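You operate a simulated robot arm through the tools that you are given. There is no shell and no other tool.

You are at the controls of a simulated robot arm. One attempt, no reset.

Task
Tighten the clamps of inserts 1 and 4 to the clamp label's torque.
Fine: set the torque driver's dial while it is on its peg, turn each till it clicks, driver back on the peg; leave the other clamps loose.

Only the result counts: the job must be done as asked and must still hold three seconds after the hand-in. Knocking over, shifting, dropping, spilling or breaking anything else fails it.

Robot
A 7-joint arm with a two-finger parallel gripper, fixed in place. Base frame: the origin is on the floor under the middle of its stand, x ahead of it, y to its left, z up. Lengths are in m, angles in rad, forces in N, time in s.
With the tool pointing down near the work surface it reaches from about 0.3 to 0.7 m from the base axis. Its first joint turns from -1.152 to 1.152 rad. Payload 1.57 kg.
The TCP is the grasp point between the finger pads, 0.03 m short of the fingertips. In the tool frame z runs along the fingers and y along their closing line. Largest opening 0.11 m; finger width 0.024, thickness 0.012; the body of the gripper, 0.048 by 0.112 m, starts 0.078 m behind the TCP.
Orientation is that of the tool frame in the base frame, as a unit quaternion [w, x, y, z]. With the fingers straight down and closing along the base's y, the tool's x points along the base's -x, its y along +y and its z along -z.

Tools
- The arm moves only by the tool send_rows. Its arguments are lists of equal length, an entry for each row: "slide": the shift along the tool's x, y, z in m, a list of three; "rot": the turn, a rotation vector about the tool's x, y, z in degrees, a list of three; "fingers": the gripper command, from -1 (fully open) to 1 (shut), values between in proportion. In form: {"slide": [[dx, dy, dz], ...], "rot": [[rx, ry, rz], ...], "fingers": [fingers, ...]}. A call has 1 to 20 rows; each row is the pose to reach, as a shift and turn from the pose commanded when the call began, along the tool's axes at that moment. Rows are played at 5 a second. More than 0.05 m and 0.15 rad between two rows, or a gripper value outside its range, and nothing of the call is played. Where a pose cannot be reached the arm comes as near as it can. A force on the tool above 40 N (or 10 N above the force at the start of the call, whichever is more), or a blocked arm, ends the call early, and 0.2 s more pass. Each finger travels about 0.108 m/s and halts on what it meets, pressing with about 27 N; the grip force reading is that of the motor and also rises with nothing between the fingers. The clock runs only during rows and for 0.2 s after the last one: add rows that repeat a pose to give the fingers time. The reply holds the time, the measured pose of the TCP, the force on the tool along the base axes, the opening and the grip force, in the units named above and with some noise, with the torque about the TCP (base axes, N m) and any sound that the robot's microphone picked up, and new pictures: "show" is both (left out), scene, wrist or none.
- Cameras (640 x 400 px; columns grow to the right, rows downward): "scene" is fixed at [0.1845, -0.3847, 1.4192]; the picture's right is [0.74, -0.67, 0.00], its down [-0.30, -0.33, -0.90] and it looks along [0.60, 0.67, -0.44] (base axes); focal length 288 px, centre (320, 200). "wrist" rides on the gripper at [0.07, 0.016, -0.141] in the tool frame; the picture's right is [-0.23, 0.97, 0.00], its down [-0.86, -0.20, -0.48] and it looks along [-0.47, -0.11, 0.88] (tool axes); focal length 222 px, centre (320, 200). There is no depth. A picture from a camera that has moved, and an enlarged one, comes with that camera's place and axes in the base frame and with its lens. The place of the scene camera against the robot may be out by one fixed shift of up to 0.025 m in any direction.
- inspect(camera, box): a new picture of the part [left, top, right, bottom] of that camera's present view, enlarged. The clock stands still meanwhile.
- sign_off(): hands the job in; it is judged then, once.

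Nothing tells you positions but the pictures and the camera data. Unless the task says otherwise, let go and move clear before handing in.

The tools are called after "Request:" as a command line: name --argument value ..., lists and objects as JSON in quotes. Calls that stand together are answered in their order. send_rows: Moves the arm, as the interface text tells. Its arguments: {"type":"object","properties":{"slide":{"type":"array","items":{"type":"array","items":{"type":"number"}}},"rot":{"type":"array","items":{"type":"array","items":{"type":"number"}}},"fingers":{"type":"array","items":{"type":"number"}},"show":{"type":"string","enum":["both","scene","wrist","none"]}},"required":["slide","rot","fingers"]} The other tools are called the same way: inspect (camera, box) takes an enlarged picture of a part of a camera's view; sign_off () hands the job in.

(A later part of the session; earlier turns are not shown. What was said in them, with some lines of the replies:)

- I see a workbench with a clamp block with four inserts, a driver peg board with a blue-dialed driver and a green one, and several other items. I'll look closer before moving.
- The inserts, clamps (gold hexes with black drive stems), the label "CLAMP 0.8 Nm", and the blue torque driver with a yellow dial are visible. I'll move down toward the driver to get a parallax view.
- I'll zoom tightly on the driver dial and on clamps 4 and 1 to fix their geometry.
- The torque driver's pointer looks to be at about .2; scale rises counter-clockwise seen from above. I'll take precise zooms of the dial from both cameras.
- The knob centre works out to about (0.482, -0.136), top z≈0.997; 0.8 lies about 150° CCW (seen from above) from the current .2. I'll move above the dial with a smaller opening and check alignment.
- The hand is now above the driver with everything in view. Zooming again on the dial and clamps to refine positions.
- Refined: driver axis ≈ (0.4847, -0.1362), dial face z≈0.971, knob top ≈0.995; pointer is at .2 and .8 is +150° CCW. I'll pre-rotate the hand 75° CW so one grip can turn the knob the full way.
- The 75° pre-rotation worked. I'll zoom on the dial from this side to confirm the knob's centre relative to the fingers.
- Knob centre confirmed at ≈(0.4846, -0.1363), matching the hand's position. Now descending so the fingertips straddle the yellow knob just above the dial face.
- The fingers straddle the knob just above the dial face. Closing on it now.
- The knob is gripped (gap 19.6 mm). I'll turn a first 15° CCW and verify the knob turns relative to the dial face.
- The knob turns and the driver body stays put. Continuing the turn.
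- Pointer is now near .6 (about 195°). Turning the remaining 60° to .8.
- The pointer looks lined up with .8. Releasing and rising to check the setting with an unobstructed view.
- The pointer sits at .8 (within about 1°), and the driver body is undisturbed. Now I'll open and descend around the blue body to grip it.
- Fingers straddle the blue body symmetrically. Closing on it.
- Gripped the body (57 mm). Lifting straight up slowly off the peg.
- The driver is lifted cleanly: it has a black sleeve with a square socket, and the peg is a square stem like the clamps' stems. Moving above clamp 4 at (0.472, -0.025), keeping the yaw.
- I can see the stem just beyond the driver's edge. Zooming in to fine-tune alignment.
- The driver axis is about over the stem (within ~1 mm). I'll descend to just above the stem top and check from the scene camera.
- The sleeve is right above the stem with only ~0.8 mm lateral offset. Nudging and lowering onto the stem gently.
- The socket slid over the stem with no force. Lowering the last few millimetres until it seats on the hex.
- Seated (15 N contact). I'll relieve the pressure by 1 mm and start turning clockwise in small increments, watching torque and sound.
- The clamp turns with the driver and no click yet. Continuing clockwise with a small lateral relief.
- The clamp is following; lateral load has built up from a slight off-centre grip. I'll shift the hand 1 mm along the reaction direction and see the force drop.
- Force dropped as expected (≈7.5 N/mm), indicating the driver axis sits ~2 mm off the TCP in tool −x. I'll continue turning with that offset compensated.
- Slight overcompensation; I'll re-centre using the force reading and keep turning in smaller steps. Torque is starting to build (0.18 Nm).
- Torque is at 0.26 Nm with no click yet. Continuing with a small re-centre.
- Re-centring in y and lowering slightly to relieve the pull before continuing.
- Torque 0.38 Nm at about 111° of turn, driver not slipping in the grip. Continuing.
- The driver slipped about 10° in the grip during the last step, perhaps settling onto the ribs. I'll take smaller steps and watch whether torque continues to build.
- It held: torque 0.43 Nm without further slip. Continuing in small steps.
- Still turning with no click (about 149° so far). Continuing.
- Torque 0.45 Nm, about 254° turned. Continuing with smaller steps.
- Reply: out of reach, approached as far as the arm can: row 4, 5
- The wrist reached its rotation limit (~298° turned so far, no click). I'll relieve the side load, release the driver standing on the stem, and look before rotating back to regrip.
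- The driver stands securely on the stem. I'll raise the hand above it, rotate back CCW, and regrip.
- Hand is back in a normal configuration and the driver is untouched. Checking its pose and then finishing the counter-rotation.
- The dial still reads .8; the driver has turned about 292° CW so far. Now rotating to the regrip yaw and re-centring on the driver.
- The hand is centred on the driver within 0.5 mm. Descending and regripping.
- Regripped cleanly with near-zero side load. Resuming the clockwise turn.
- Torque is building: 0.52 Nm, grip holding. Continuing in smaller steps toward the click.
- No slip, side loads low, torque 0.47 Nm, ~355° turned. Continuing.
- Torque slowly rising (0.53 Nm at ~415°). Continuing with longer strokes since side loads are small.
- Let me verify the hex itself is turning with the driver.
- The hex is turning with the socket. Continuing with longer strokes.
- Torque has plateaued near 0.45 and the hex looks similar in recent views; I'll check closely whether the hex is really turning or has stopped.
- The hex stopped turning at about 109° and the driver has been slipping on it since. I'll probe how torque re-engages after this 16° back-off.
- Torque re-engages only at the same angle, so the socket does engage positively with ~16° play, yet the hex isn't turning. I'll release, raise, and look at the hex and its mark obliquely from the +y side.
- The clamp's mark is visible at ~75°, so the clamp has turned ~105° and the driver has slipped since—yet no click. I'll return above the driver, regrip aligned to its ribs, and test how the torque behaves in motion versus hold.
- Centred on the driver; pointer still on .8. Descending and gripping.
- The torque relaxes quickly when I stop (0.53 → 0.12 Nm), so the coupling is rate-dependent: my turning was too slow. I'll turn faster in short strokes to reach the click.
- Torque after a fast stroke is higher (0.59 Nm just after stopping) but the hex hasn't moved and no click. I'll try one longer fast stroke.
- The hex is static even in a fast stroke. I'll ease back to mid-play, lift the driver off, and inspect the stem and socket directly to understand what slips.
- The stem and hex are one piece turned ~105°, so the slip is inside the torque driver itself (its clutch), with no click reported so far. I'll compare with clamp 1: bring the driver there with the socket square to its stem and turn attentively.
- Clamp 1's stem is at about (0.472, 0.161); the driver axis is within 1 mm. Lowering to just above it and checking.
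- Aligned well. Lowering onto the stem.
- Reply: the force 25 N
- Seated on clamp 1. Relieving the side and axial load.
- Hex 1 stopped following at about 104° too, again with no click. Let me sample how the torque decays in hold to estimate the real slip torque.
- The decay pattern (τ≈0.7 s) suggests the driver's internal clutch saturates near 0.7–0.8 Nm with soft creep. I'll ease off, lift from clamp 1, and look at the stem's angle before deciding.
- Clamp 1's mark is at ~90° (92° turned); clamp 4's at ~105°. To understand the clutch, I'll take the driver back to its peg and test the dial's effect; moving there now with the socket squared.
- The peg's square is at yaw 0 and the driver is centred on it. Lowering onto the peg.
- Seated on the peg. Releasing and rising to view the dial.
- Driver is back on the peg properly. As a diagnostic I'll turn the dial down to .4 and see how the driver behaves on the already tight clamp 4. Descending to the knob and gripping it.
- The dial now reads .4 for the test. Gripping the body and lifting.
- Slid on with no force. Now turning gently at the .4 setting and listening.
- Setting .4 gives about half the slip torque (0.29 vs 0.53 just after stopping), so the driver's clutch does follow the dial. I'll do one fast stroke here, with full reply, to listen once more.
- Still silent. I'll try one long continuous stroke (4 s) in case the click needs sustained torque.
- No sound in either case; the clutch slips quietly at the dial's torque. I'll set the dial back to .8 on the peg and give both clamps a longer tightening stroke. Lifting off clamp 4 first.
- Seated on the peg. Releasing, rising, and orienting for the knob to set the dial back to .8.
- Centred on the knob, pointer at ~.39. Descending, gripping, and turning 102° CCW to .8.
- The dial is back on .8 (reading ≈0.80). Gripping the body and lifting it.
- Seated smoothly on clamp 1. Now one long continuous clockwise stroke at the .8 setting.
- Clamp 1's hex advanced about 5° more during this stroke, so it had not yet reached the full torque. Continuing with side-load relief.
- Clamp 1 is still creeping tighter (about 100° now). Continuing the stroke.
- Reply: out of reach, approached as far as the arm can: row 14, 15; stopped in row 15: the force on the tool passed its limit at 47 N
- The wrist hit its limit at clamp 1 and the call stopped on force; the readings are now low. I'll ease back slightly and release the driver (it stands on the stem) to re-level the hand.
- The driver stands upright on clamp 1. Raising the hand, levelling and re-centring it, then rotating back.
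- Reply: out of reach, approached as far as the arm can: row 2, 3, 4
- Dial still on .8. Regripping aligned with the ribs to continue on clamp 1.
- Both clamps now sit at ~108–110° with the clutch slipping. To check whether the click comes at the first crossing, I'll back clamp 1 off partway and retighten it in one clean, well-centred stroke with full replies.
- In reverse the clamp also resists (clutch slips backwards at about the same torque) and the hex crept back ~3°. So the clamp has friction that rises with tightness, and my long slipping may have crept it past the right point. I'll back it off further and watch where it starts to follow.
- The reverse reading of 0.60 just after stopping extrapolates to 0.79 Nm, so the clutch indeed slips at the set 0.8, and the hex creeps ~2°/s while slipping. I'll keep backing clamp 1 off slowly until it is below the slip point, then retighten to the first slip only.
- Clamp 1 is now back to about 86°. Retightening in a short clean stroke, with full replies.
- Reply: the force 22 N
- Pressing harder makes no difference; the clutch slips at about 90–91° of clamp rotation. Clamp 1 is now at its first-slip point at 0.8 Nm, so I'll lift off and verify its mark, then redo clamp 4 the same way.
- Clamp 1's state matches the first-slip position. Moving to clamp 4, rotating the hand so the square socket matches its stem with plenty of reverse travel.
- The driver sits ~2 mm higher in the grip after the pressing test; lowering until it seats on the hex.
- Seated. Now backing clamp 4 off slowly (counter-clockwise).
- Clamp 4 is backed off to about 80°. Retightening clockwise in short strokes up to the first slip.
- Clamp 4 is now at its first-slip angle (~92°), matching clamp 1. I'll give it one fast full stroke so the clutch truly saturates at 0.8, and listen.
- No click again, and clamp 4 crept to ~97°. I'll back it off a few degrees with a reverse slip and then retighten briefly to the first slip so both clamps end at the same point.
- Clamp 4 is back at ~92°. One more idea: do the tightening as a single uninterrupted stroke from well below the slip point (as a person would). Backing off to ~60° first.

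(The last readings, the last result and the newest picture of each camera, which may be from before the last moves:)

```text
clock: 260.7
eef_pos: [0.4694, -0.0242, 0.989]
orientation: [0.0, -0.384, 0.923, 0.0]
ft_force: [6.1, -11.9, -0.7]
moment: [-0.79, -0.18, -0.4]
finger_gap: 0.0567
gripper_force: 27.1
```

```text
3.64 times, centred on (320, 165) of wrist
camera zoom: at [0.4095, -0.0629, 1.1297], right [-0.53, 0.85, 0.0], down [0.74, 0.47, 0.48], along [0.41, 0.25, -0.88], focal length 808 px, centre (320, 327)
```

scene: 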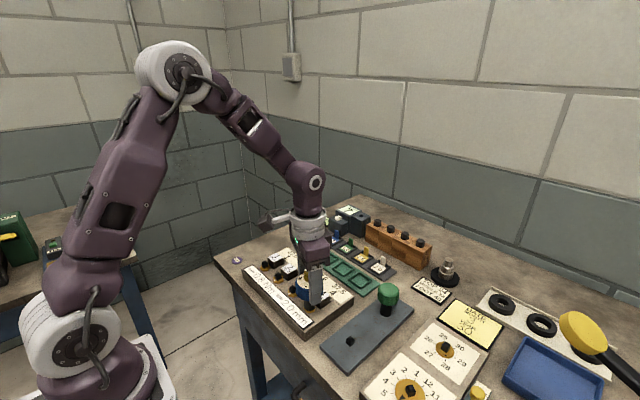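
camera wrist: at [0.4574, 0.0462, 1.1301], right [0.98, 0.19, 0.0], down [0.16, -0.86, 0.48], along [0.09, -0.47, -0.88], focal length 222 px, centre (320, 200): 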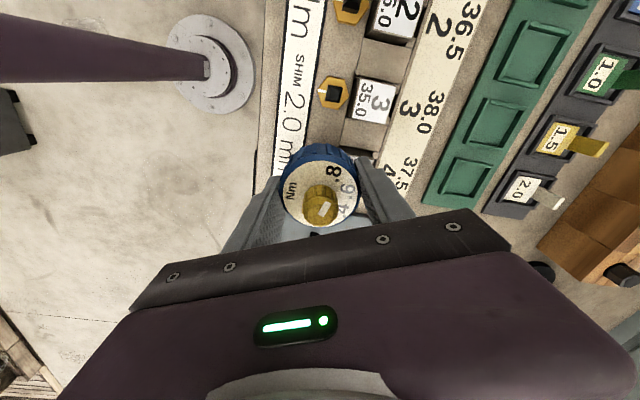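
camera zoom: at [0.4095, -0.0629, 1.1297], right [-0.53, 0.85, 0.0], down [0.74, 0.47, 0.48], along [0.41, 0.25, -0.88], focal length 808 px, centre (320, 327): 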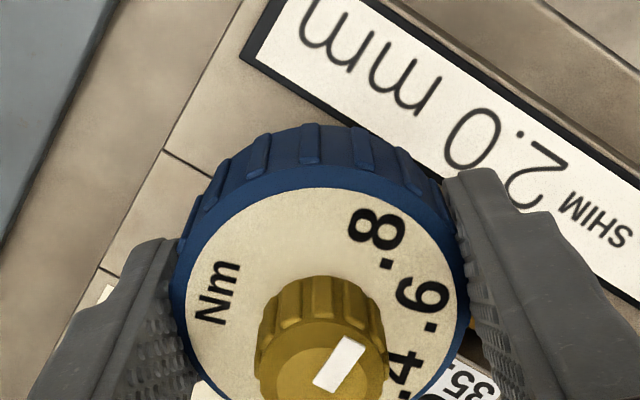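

Request:
send_rows --slide '[[0.0003, -0.0009, 0], [0.0003, -0.0009, 0], [0.0003, -0.0009, 0], [0.0003, -0.0009, 0], [0.0003, -0.0009, 0], [0.0003, -0.0009, 0], [0.0003, -0.0009, 0], [0.0003, -0.0009, 0], [0.0003, -0.0009, 0], [0.0003, -0.0009, 0], [0.0003, -0.0009, 0], [0.0003, -0.0009, 0]]' --rot '[[0, 0, 0], [0, 0, 5], [0, 0, 10], [0, 0, 15], [0, 0, 20], [0, 0, 25], [0, 0, 30], [0, 0, 35], [0, 0, 40], [0, 0, 45], [0, 0, 50], [0, 0, 55]]' --fingers '[1, 1, 1, 1, 1, 1, 1, 1, 1, 1, 1, 1]' --show "both"

Request:
inspect --camera "scene" --box '[298, 296, 330, 316]'

```text
clock: 263.3
eef_pos: [0.4707, -0.0234, 0.9899]
orientation: [0.0, 0.087, 0.996, 0.0]
ft_force: [-1.6, 5.4, -3.8]
moment: [0.19, 0.02, 0.51]
finger_gap: 0.0569
gripper_force: 26.9
camera wrist: at [0.4048, 0.0037, 1.1298], right [0.39, 0.92, 0.0], down [0.81, -0.35, 0.48], along [0.44, -0.19, -0.88], focal length 222 px, centre (320, 200)
```

scene: 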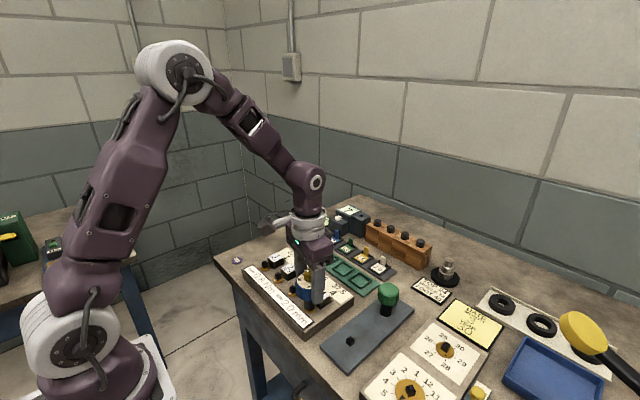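
wrist: 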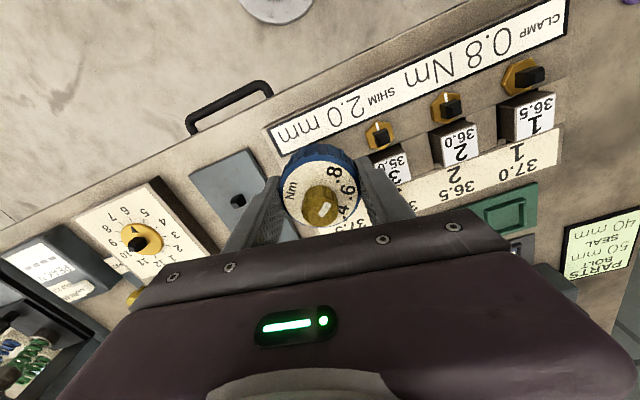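

```text
16.00 times, centred on (314, 306) of scene
camera zoom: at [0.1846, -0.3845, 1.4192], right [0.74, -0.67, 0.0], down [-0.3, -0.33, -0.9], along [0.6, 0.67, -0.44], focal length 4605 px, centre (416, -1496)
```

zoom: 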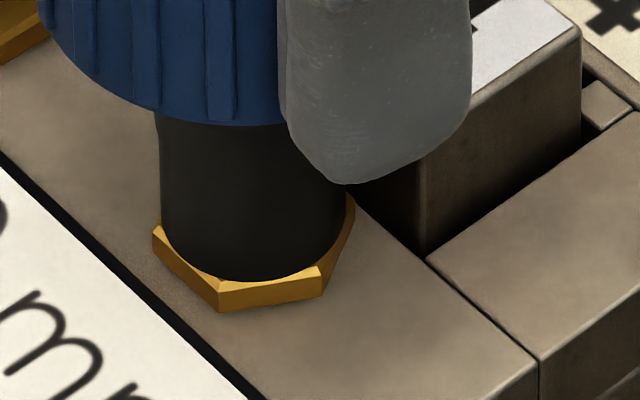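

Request:
send_rows --slide '[[0.0001, 0.0004, 0.0002], [0.0001, 0.0004, 0.0002], [0.0001, 0.0004, 0.0002], [0.0001, 0.0004, 0.0002]]' --rot '[[0, 0, 8.5], [0, 0, 17], [0, 0, 25.5], [0, 0, 34]]' --fingers '[1, 1, 1, 1]' --show "none"

Request:
inspect --camera "wrist" --box '[240, 110, 400, 220]'

Request:
inspect --camera "scene" --box '[298, 296, 330, 316]'

```text
clock: 264.3
eef_pos: [0.471, -0.0232, 0.9889]
orientation: [0.0, 0.376, 0.927, 0.002]
ft_force: [0.6, 4.9, 10.5]
moment: [0.14, 0.01, 0.5]
finger_gap: 0.0571
gripper_force: 26.8
```

```text
3.64 times, centred on (320, 165) of wrist
camera zoom: at [0.432, 0.0356, 1.1296], right [0.84, 0.54, 0.0], down [0.47, -0.74, 0.48], along [0.26, -0.4, -0.88], focal length 808 px, centre (320, 327)
```

zoom: 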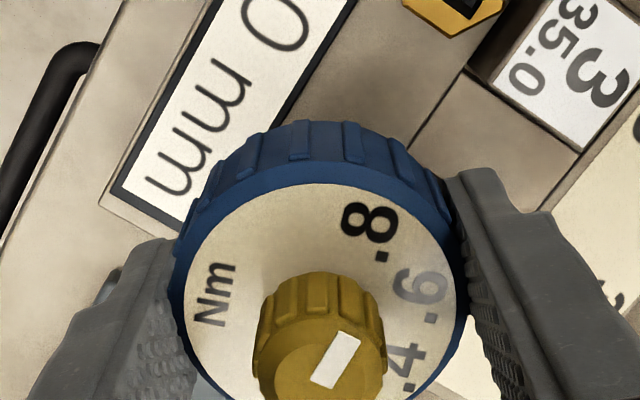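

```text
16.00 times, centred on (314, 306) of scene
camera zoom: at [0.1844, -0.3845, 1.4192], right [0.74, -0.67, 0.0], down [-0.3, -0.33, -0.9], along [0.6, 0.67, -0.44], focal length 4605 px, centre (416, -1496)
```

zoom: 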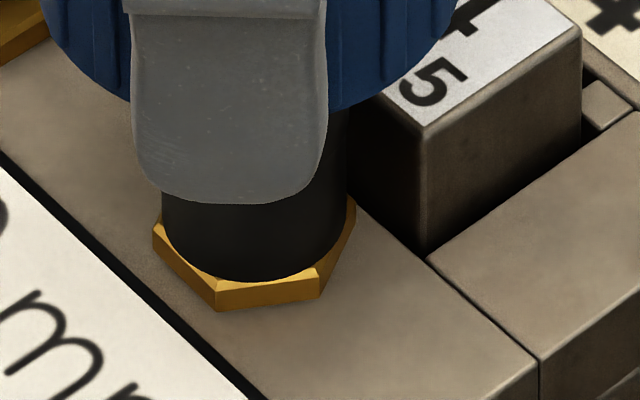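

The clutch clearly slips at the set torque with clamp 4 at ~92–93° (same as clamp 1, consistent with 0.8 Nm at ≈1.6 rad). I'll lift off and check the mark.

Request:
send_rows --slide '[[0, 0, -0.0006], [0, 0, -0.0006], [0, 0, -0.006], [0, 0, -0.013], [0, 0, -0.025], [0, 0, -0.041], [0, 0, -0.061], [0, 0, -0.084], [0, 0, -0.084]]' --rot '[[0, 0, -4], [0, 0, -7], [0, 0, -7], [0, 0, -7], [0, 0, -7], [0, 0, -7], [0, 0, -7], [0, 0, -7], [0, 0, -7]]' --fingers '[1, 1, 1, 1, 1, 1, 1, 1, 1]' --show "scene"

Request:
inspect --camera "wrist" --box '[304, 126, 336, 146]'

Request:
inspect --camera "scene" --box '[298, 292, 330, 312]'

Request:
inspect --camera "scene" --box '[254, 250, 286, 270]'

```text
clock: 266.3
eef_pos: [0.4716, -0.0231, 1.0746]
orientation: [0.0, 0.317, 0.948, 0.0]
ft_force: [-0.4, 0.2, -0.9]
moment: [0.02, -0.05, 0.0]
finger_gap: 0.0571
gripper_force: 26.9
```

scene: 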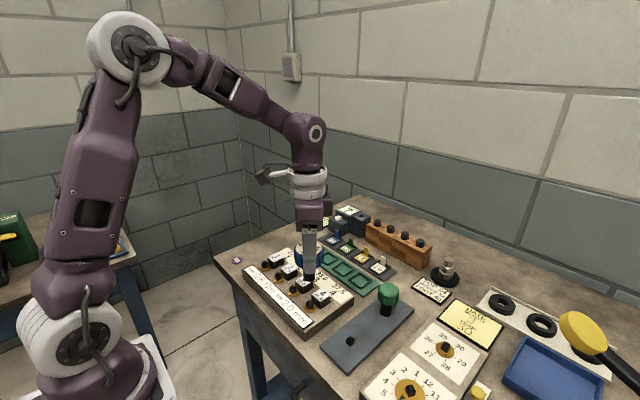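

```text
16.00 times, centred on (320, 136) of wrist
camera zoom: at [0.4249, 0.0297, 1.2141], right [0.77, 0.64, 0.0], down [0.56, -0.67, 0.48], along [0.31, -0.37, -0.88], focal length 3554 px, centre (320, 1224)
```

zoom: 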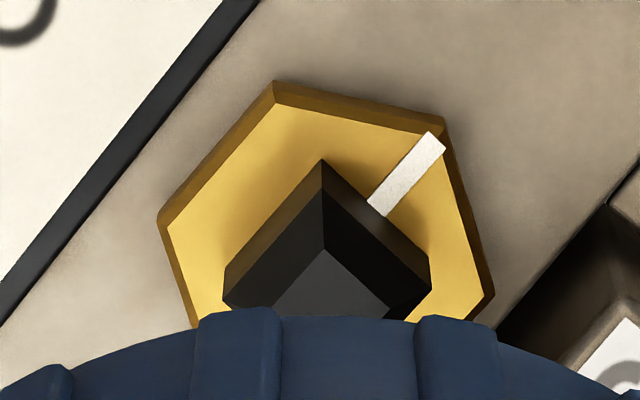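

```text
16.00 times, centred on (314, 302) of scene
camera zoom: at [0.1846, -0.3847, 1.4192], right [0.74, -0.67, 0.0], down [-0.3, -0.33, -0.9], along [0.6, 0.67, -0.44], focal length 4605 px, centre (416, -1432)
```

zoom: 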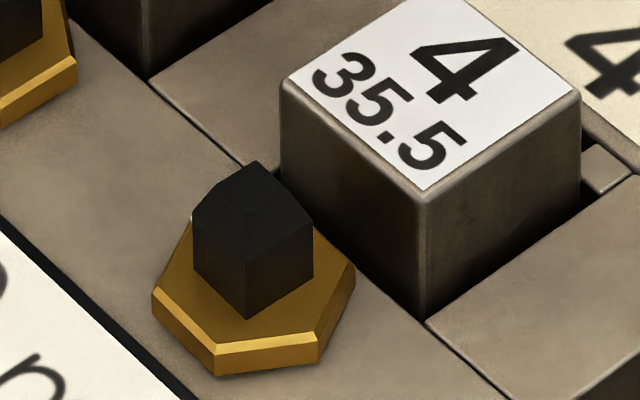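

```text
16.00 times, centred on (270, 260) of scene
camera zoom: at [0.1846, -0.3847, 1.4192], right [0.74, -0.67, 0.0], down [-0.3, -0.33, -0.9], along [0.6, 0.67, -0.44], focal length 4605 px, centre (1120, -760)
```

zoom: 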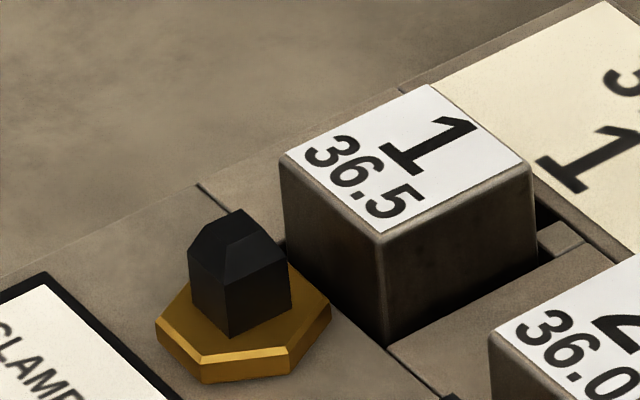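

Clamp 4's mark is at 87.7° (92.3° turned), clamp 1 the same. Now returning the driver to the peg.

Request:
send_rows --slide '[[-0.0097, -0.0101, 0], [-0.0194, -0.0202, 0], [-0.0291, -0.0303, 0], [-0.0388, -0.0405, 0], [-0.0484, -0.0506, 0], [-0.0581, -0.0607, 0], [-0.0678, -0.0708, 0], [-0.0775, -0.0809, 0], [-0.0775, -0.0809, 0]]' --rot '[[0, 0, 0], [0, 0, -1], [0, 0, -1], [0, 0, -2], [0, 0, -2.3], [0, 0, -2.3], [0, 0, -2.3], [0, 0, -2.3], [0, 0, -2.3]]' --fingers '[1, 1, 1, 1, 1, 1, 1, 1, 1]' --show "none"

Request:
inspect --camera "wrist" --box '[304, 126, 336, 146]'

Request:
inspect --camera "wrist" --box '[240, 110, 400, 220]'

```text
clock: 268.3
eef_pos: [0.4846, -0.1356, 1.0727]
orientation: [-0.001, 0.298, 0.955, 0.002]
ft_force: [-0.4, -0.7, -2.6]
moment: [0.0, -0.01, -0.02]
finger_gap: 0.0568
gripper_force: 26.7
```

```text
16.00 times, centred on (320, 136) of wrist
camera zoom: at [0.4357, -0.0832, 1.2137], right [0.74, 0.67, 0.0], down [0.59, -0.65, 0.48], along [0.32, -0.35, -0.88], focal length 3554 px, centre (320, 1224)
```

zoom: 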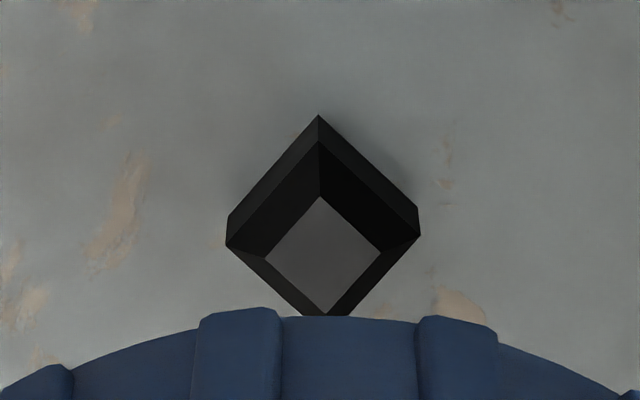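

```text
3.64 times, centred on (320, 165) of wrist
camera zoom: at [0.4357, -0.0832, 1.2137], right [0.74, 0.67, 0.0], down [0.59, -0.65, 0.48], along [0.32, -0.35, -0.88], focal length 808 px, centre (320, 327)
```

zoom: 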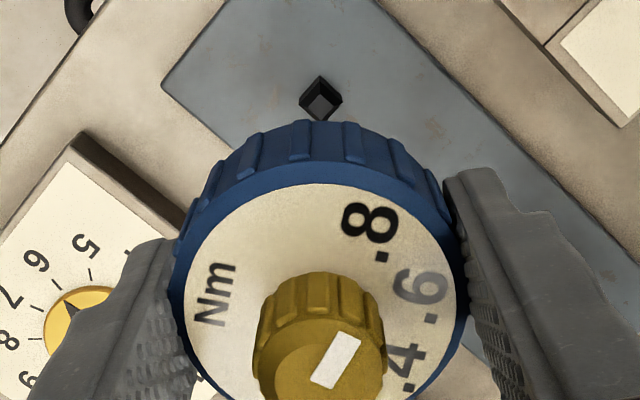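

Aligned over the peg. Lowering the driver onto it.

Request:
send_rows --slide '[[-0.0005, -0.0002, 0.025], [-0.0005, -0.0002, 0.05], [-0.0005, -0.0002, 0.07], [-0.0005, -0.0002, 0.084], [-0.0005, -0.0002, 0.09], [-0.0005, -0.0002, 0.094], [-0.0005, -0.0002, 0.098], [-0.0005, -0.0002, 0.102], [-0.0005, -0.0002, 0.105], [-0.0005, -0.0002, 0.107], [-0.0005, -0.0002, 0.107]]' --rot '[[0, 0, 0], [0, 0, 0], [0, 0, 0], [0, 0, 0], [0, 0, 0], [0, 0, 0], [0, 0, 0], [0, 0, 0], [0, 0, 0], [0, 0, 0], [0, 0, 0]]' --fingers '[1, 1, 1, 1, 1, 1, 1, 1, 1, 1, 1]' --show "none"

Request:
inspect --camera "scene" --box '[320, 285, 384, 350]'

```text
clock: 270.7
eef_pos: [0.4836, -0.1354, 0.9649]
orientation: [0.0, 0.299, 0.954, 0.001]
ft_force: [1.3, 0.2, -1.7]
moment: [-0.01, -0.09, 0.0]
finger_gap: 0.0569
gripper_force: 27.1
```

```text
6.15 times, centred on (352, 318) of scene
camera zoom: at [0.1846, -0.3847, 1.4192], right [0.74, -0.67, 0.0], down [-0.3, -0.33, -0.9], along [0.6, 0.67, -0.44], focal length 1771 px, centre (123, -523)
```

zoom: 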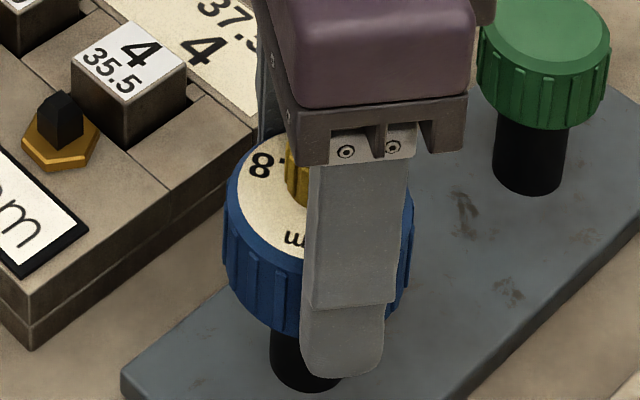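

Request:
send_rows --slide '[[0, 0, 0.0008], [0, 0, 0.0014], [0, 0, 0.0014]]' --rot '[[0, 0, 0], [0, 0, 0], [0, 0, 0]]' --fingers '[1, 1, 1]' --show "none"

```text
clock: 271.5
eef_pos: [0.4847, -0.1355, 0.9635]
orientation: [-0.001, 0.298, 0.955, 0.001]
ft_force: [1.6, 0.7, 5.2]
moment: [-0.03, -0.11, -0.01]
finger_gap: 0.057
gripper_force: 26.8
```

Seated on the peg. Before letting go for good I'll release, rise clear, and check the dial from above.

Request:
send_rows --slide '[[0, 0, -0.0004], [0, 0, -0.0004], [0, 0, -0.0004], [0, 0, -0.025], [0, 0, -0.05], [0, 0, -0.08], [0, 0, -0.107], [0, 0, -0.107]]' --rot '[[0, 0, 0], [0, 0, 0], [0, 0, 0], [0, 0, 0], [0, 0, 0], [0, 0, 0], [0, 0, 0], [0, 0, 0]]' --fingers '[0.2, -0.5, -0.5, -0.5, -0.5, -0.5, -0.5, -0.5]' --show "both"

Request:
inspect --camera "wrist" --box '[284, 120, 360, 168]'

Request:
inspect --camera "scene" --box '[324, 290, 380, 350]'

```text
clock: 273.3
eef_pos: [0.4843, -0.1347, 1.0723]
orientation: [-0.001, 0.298, 0.954, 0.001]
ft_force: [-0.5, -0.1, 0.0]
moment: [0.0, 0.02, 0.05]
finger_gap: 0.0827
gripper_force: 0.0
camera wrist: at [0.4363, -0.0836, 1.2121], right [0.74, 0.67, 0.0], down [0.59, -0.65, 0.48], along [0.32, -0.35, -0.88], focal length 222 px, centre (320, 200)
```

scene: 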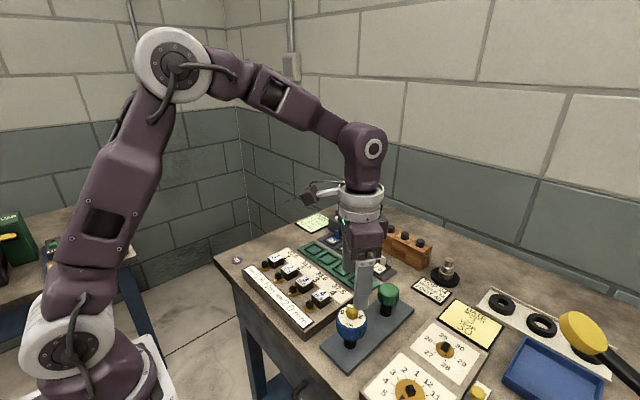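
wrist: 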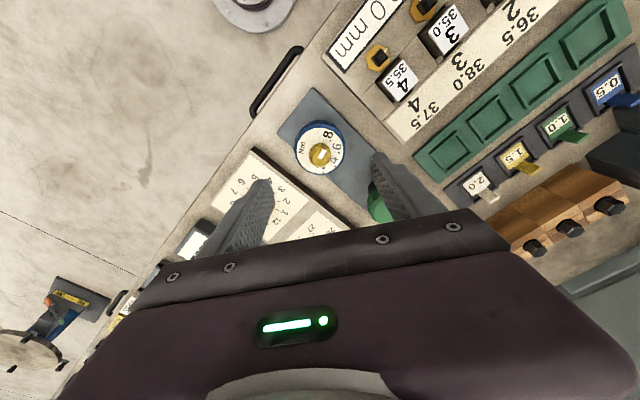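

```text
8.33 times, centred on (322, 144) of wrist
camera zoom: at [0.4363, -0.0836, 1.2121], right [0.74, 0.67, 0.0], down [0.59, -0.65, 0.48], along [0.32, -0.35, -0.88], focal length 1851 px, centre (303, 667)
```

zoom: 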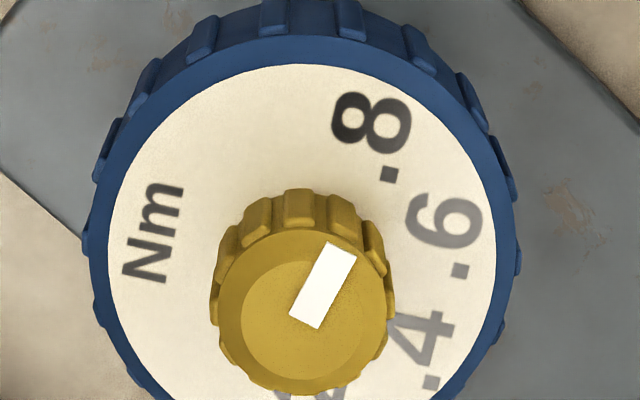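

```text
6.67 times, centred on (352, 320) of scene
camera zoom: at [0.1845, -0.3847, 1.4192], right [0.74, -0.67, 0.0], down [-0.3, -0.33, -0.9], along [0.6, 0.67, -0.44], focal length 1919 px, centre (107, -600)
```

zoom: 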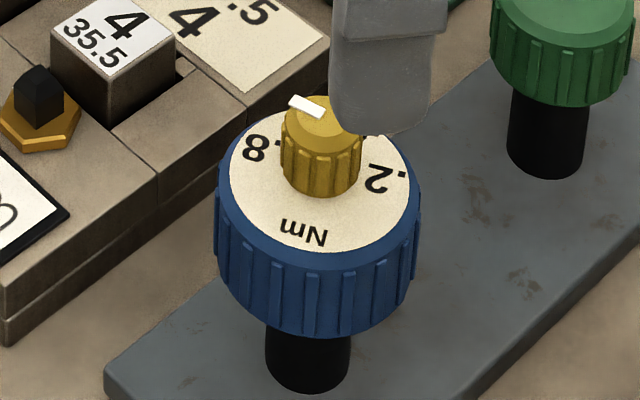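

The driver is on its peg, reading .8. I want to know if faster turning is possible; testing a single larger rotation row in free air (it is simply refused if not allowed).

Request:
send_rows --slide '[[0, 0, 0], [0, 0, 0]]' --rot '[[0, 0, 14], [0, 0, 14]]' --fingers '[-0.5, -0.5]' --show "none"

```text
refused: row 1 steps farther than a row can; nothing moved
```

The limit is fixed, so no faster turning is possible. Everything points to both clamps sitting right at the driver's 0.8 Nm slip point, with clamps 2 and 3 untouched. Moving the arm clear and taking a last look.

Request:
send_rows --slide '[[0, 0, -0.04], [0, 0, -0.08], [0, 0, -0.12], [0, 0, -0.16], [0, 0, -0.16]]' --rot '[[0, 0, 0], [0, 0, 0], [0, 0, 0], [0, 0, 0], [0, 0, 0]]' --fingers '[-0.5, -0.5, -0.5, -0.5, -0.5]' --show "both"

Request:
inspect --camera "scene" --box '[220, 230, 420, 360]'

Request:
inspect --camera "wrist" --box '[260, 40, 460, 165]'

```text
clock: 274.5
eef_pos: [0.4848, -0.1351, 1.23]
orientation: [-0.001, 0.298, 0.955, 0.0]
ft_force: [0.2, -0.2, 1.1]
moment: [0.03, -0.03, 0.01]
finger_gap: 0.0825
gripper_force: 0.0
camera wrist: at [0.4369, -0.0839, 1.3714], right [0.74, 0.67, 0.0], down [0.59, -0.65, 0.48], along [0.32, -0.35, -0.88], focal length 222 px, centre (320, 200)
```

scene: 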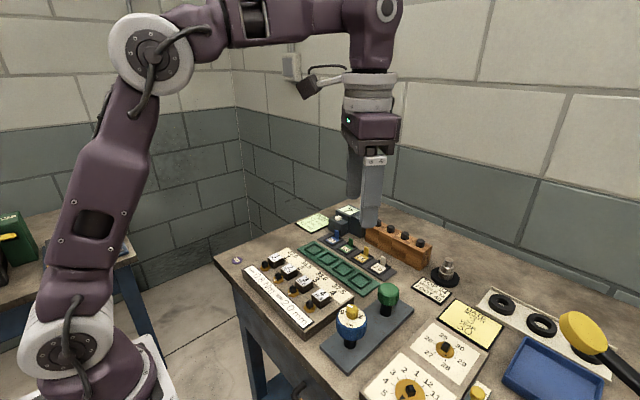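
wrist: 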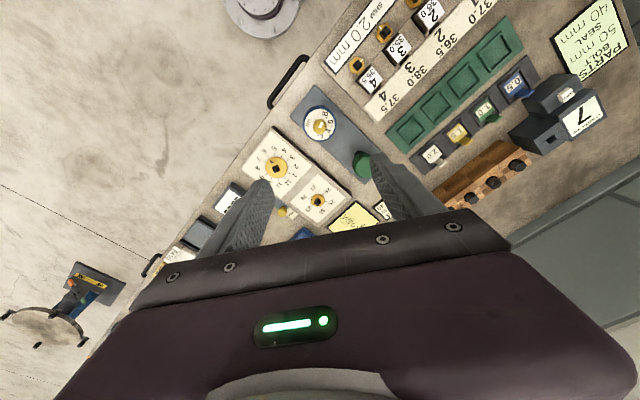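

```text
3.08 times, centred on (320, 295) of scene
camera zoom: at [0.1845, -0.3847, 1.4192], right [0.74, -0.67, 0.0], down [-0.3, -0.33, -0.9], along [0.6, 0.67, -0.44], focal length 886 px, centre (320, -92)
```

zoom: 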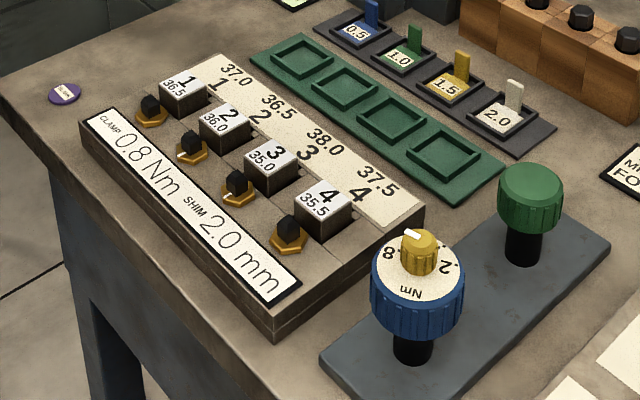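

```text
3.20 times, centred on (360, 102) of wrist
camera zoom: at [0.4369, -0.0839, 1.3714], right [0.74, 0.67, 0.0], down [0.59, -0.65, 0.48], along [0.32, -0.35, -0.88], focal length 711 px, centre (192, 512)
```

zoom: 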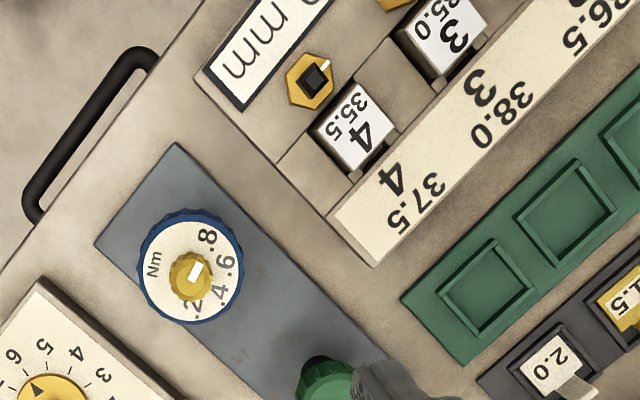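

I can see the driver upright on its peg reading .8. Clamps 1 and 4 are each turned about 92° to the driver's 0.8 Nm slip point, clamps 2 and 3 still have their marks in the loose position, and nothing else looks moved. No click was ever reported, even with the driver slipping, so I'm judging the torque from where it slipped. The arm is clear, so I'm handing in.

Request:
sign_off

```text
The job is handed in.
```

I've handed the job in, but I never heard the click you asked for, so I can't be sure both clamps are at 0.8 Nm.

- **Dial:** it was set while the driver was on its peg and reads about .80.
- **Clamps 1 and 4:** I turned each until the driver's clutch slipped at that setting. They ended about 92–93° from loose. I take that as 0.8 Nm because the slip torque followed the dial: about 0.79 Nm at the .8 setting and 0.39 at .4. No sound was reported at any speed or pressure I tried.
- **Over-turning:** while working out why it didn't click, I kept the clutch slipping for some time. Both clamps crept on to about 108–112°. I backed both off and retightened them to the first slip. If the check uses the highest torque or angle ever reached, that could count against the job.
- **Dial test:** I lowered the dial to .4 on the peg to see how the clutch behaved on clamp 4, then set it back to .8. The last tightening on both clamps was at .8.
- **Force stop:** one stroke on clamp 1 hit the wrist's rotation limit and stopped at 47 N. The driver stayed upright on the clamp and nothing looked moved afterwards.
- **End state:** the driver is back on its peg. Clamps 2 and 3 still show their loose marks, nothing else looks shifted, and the arm is clear.
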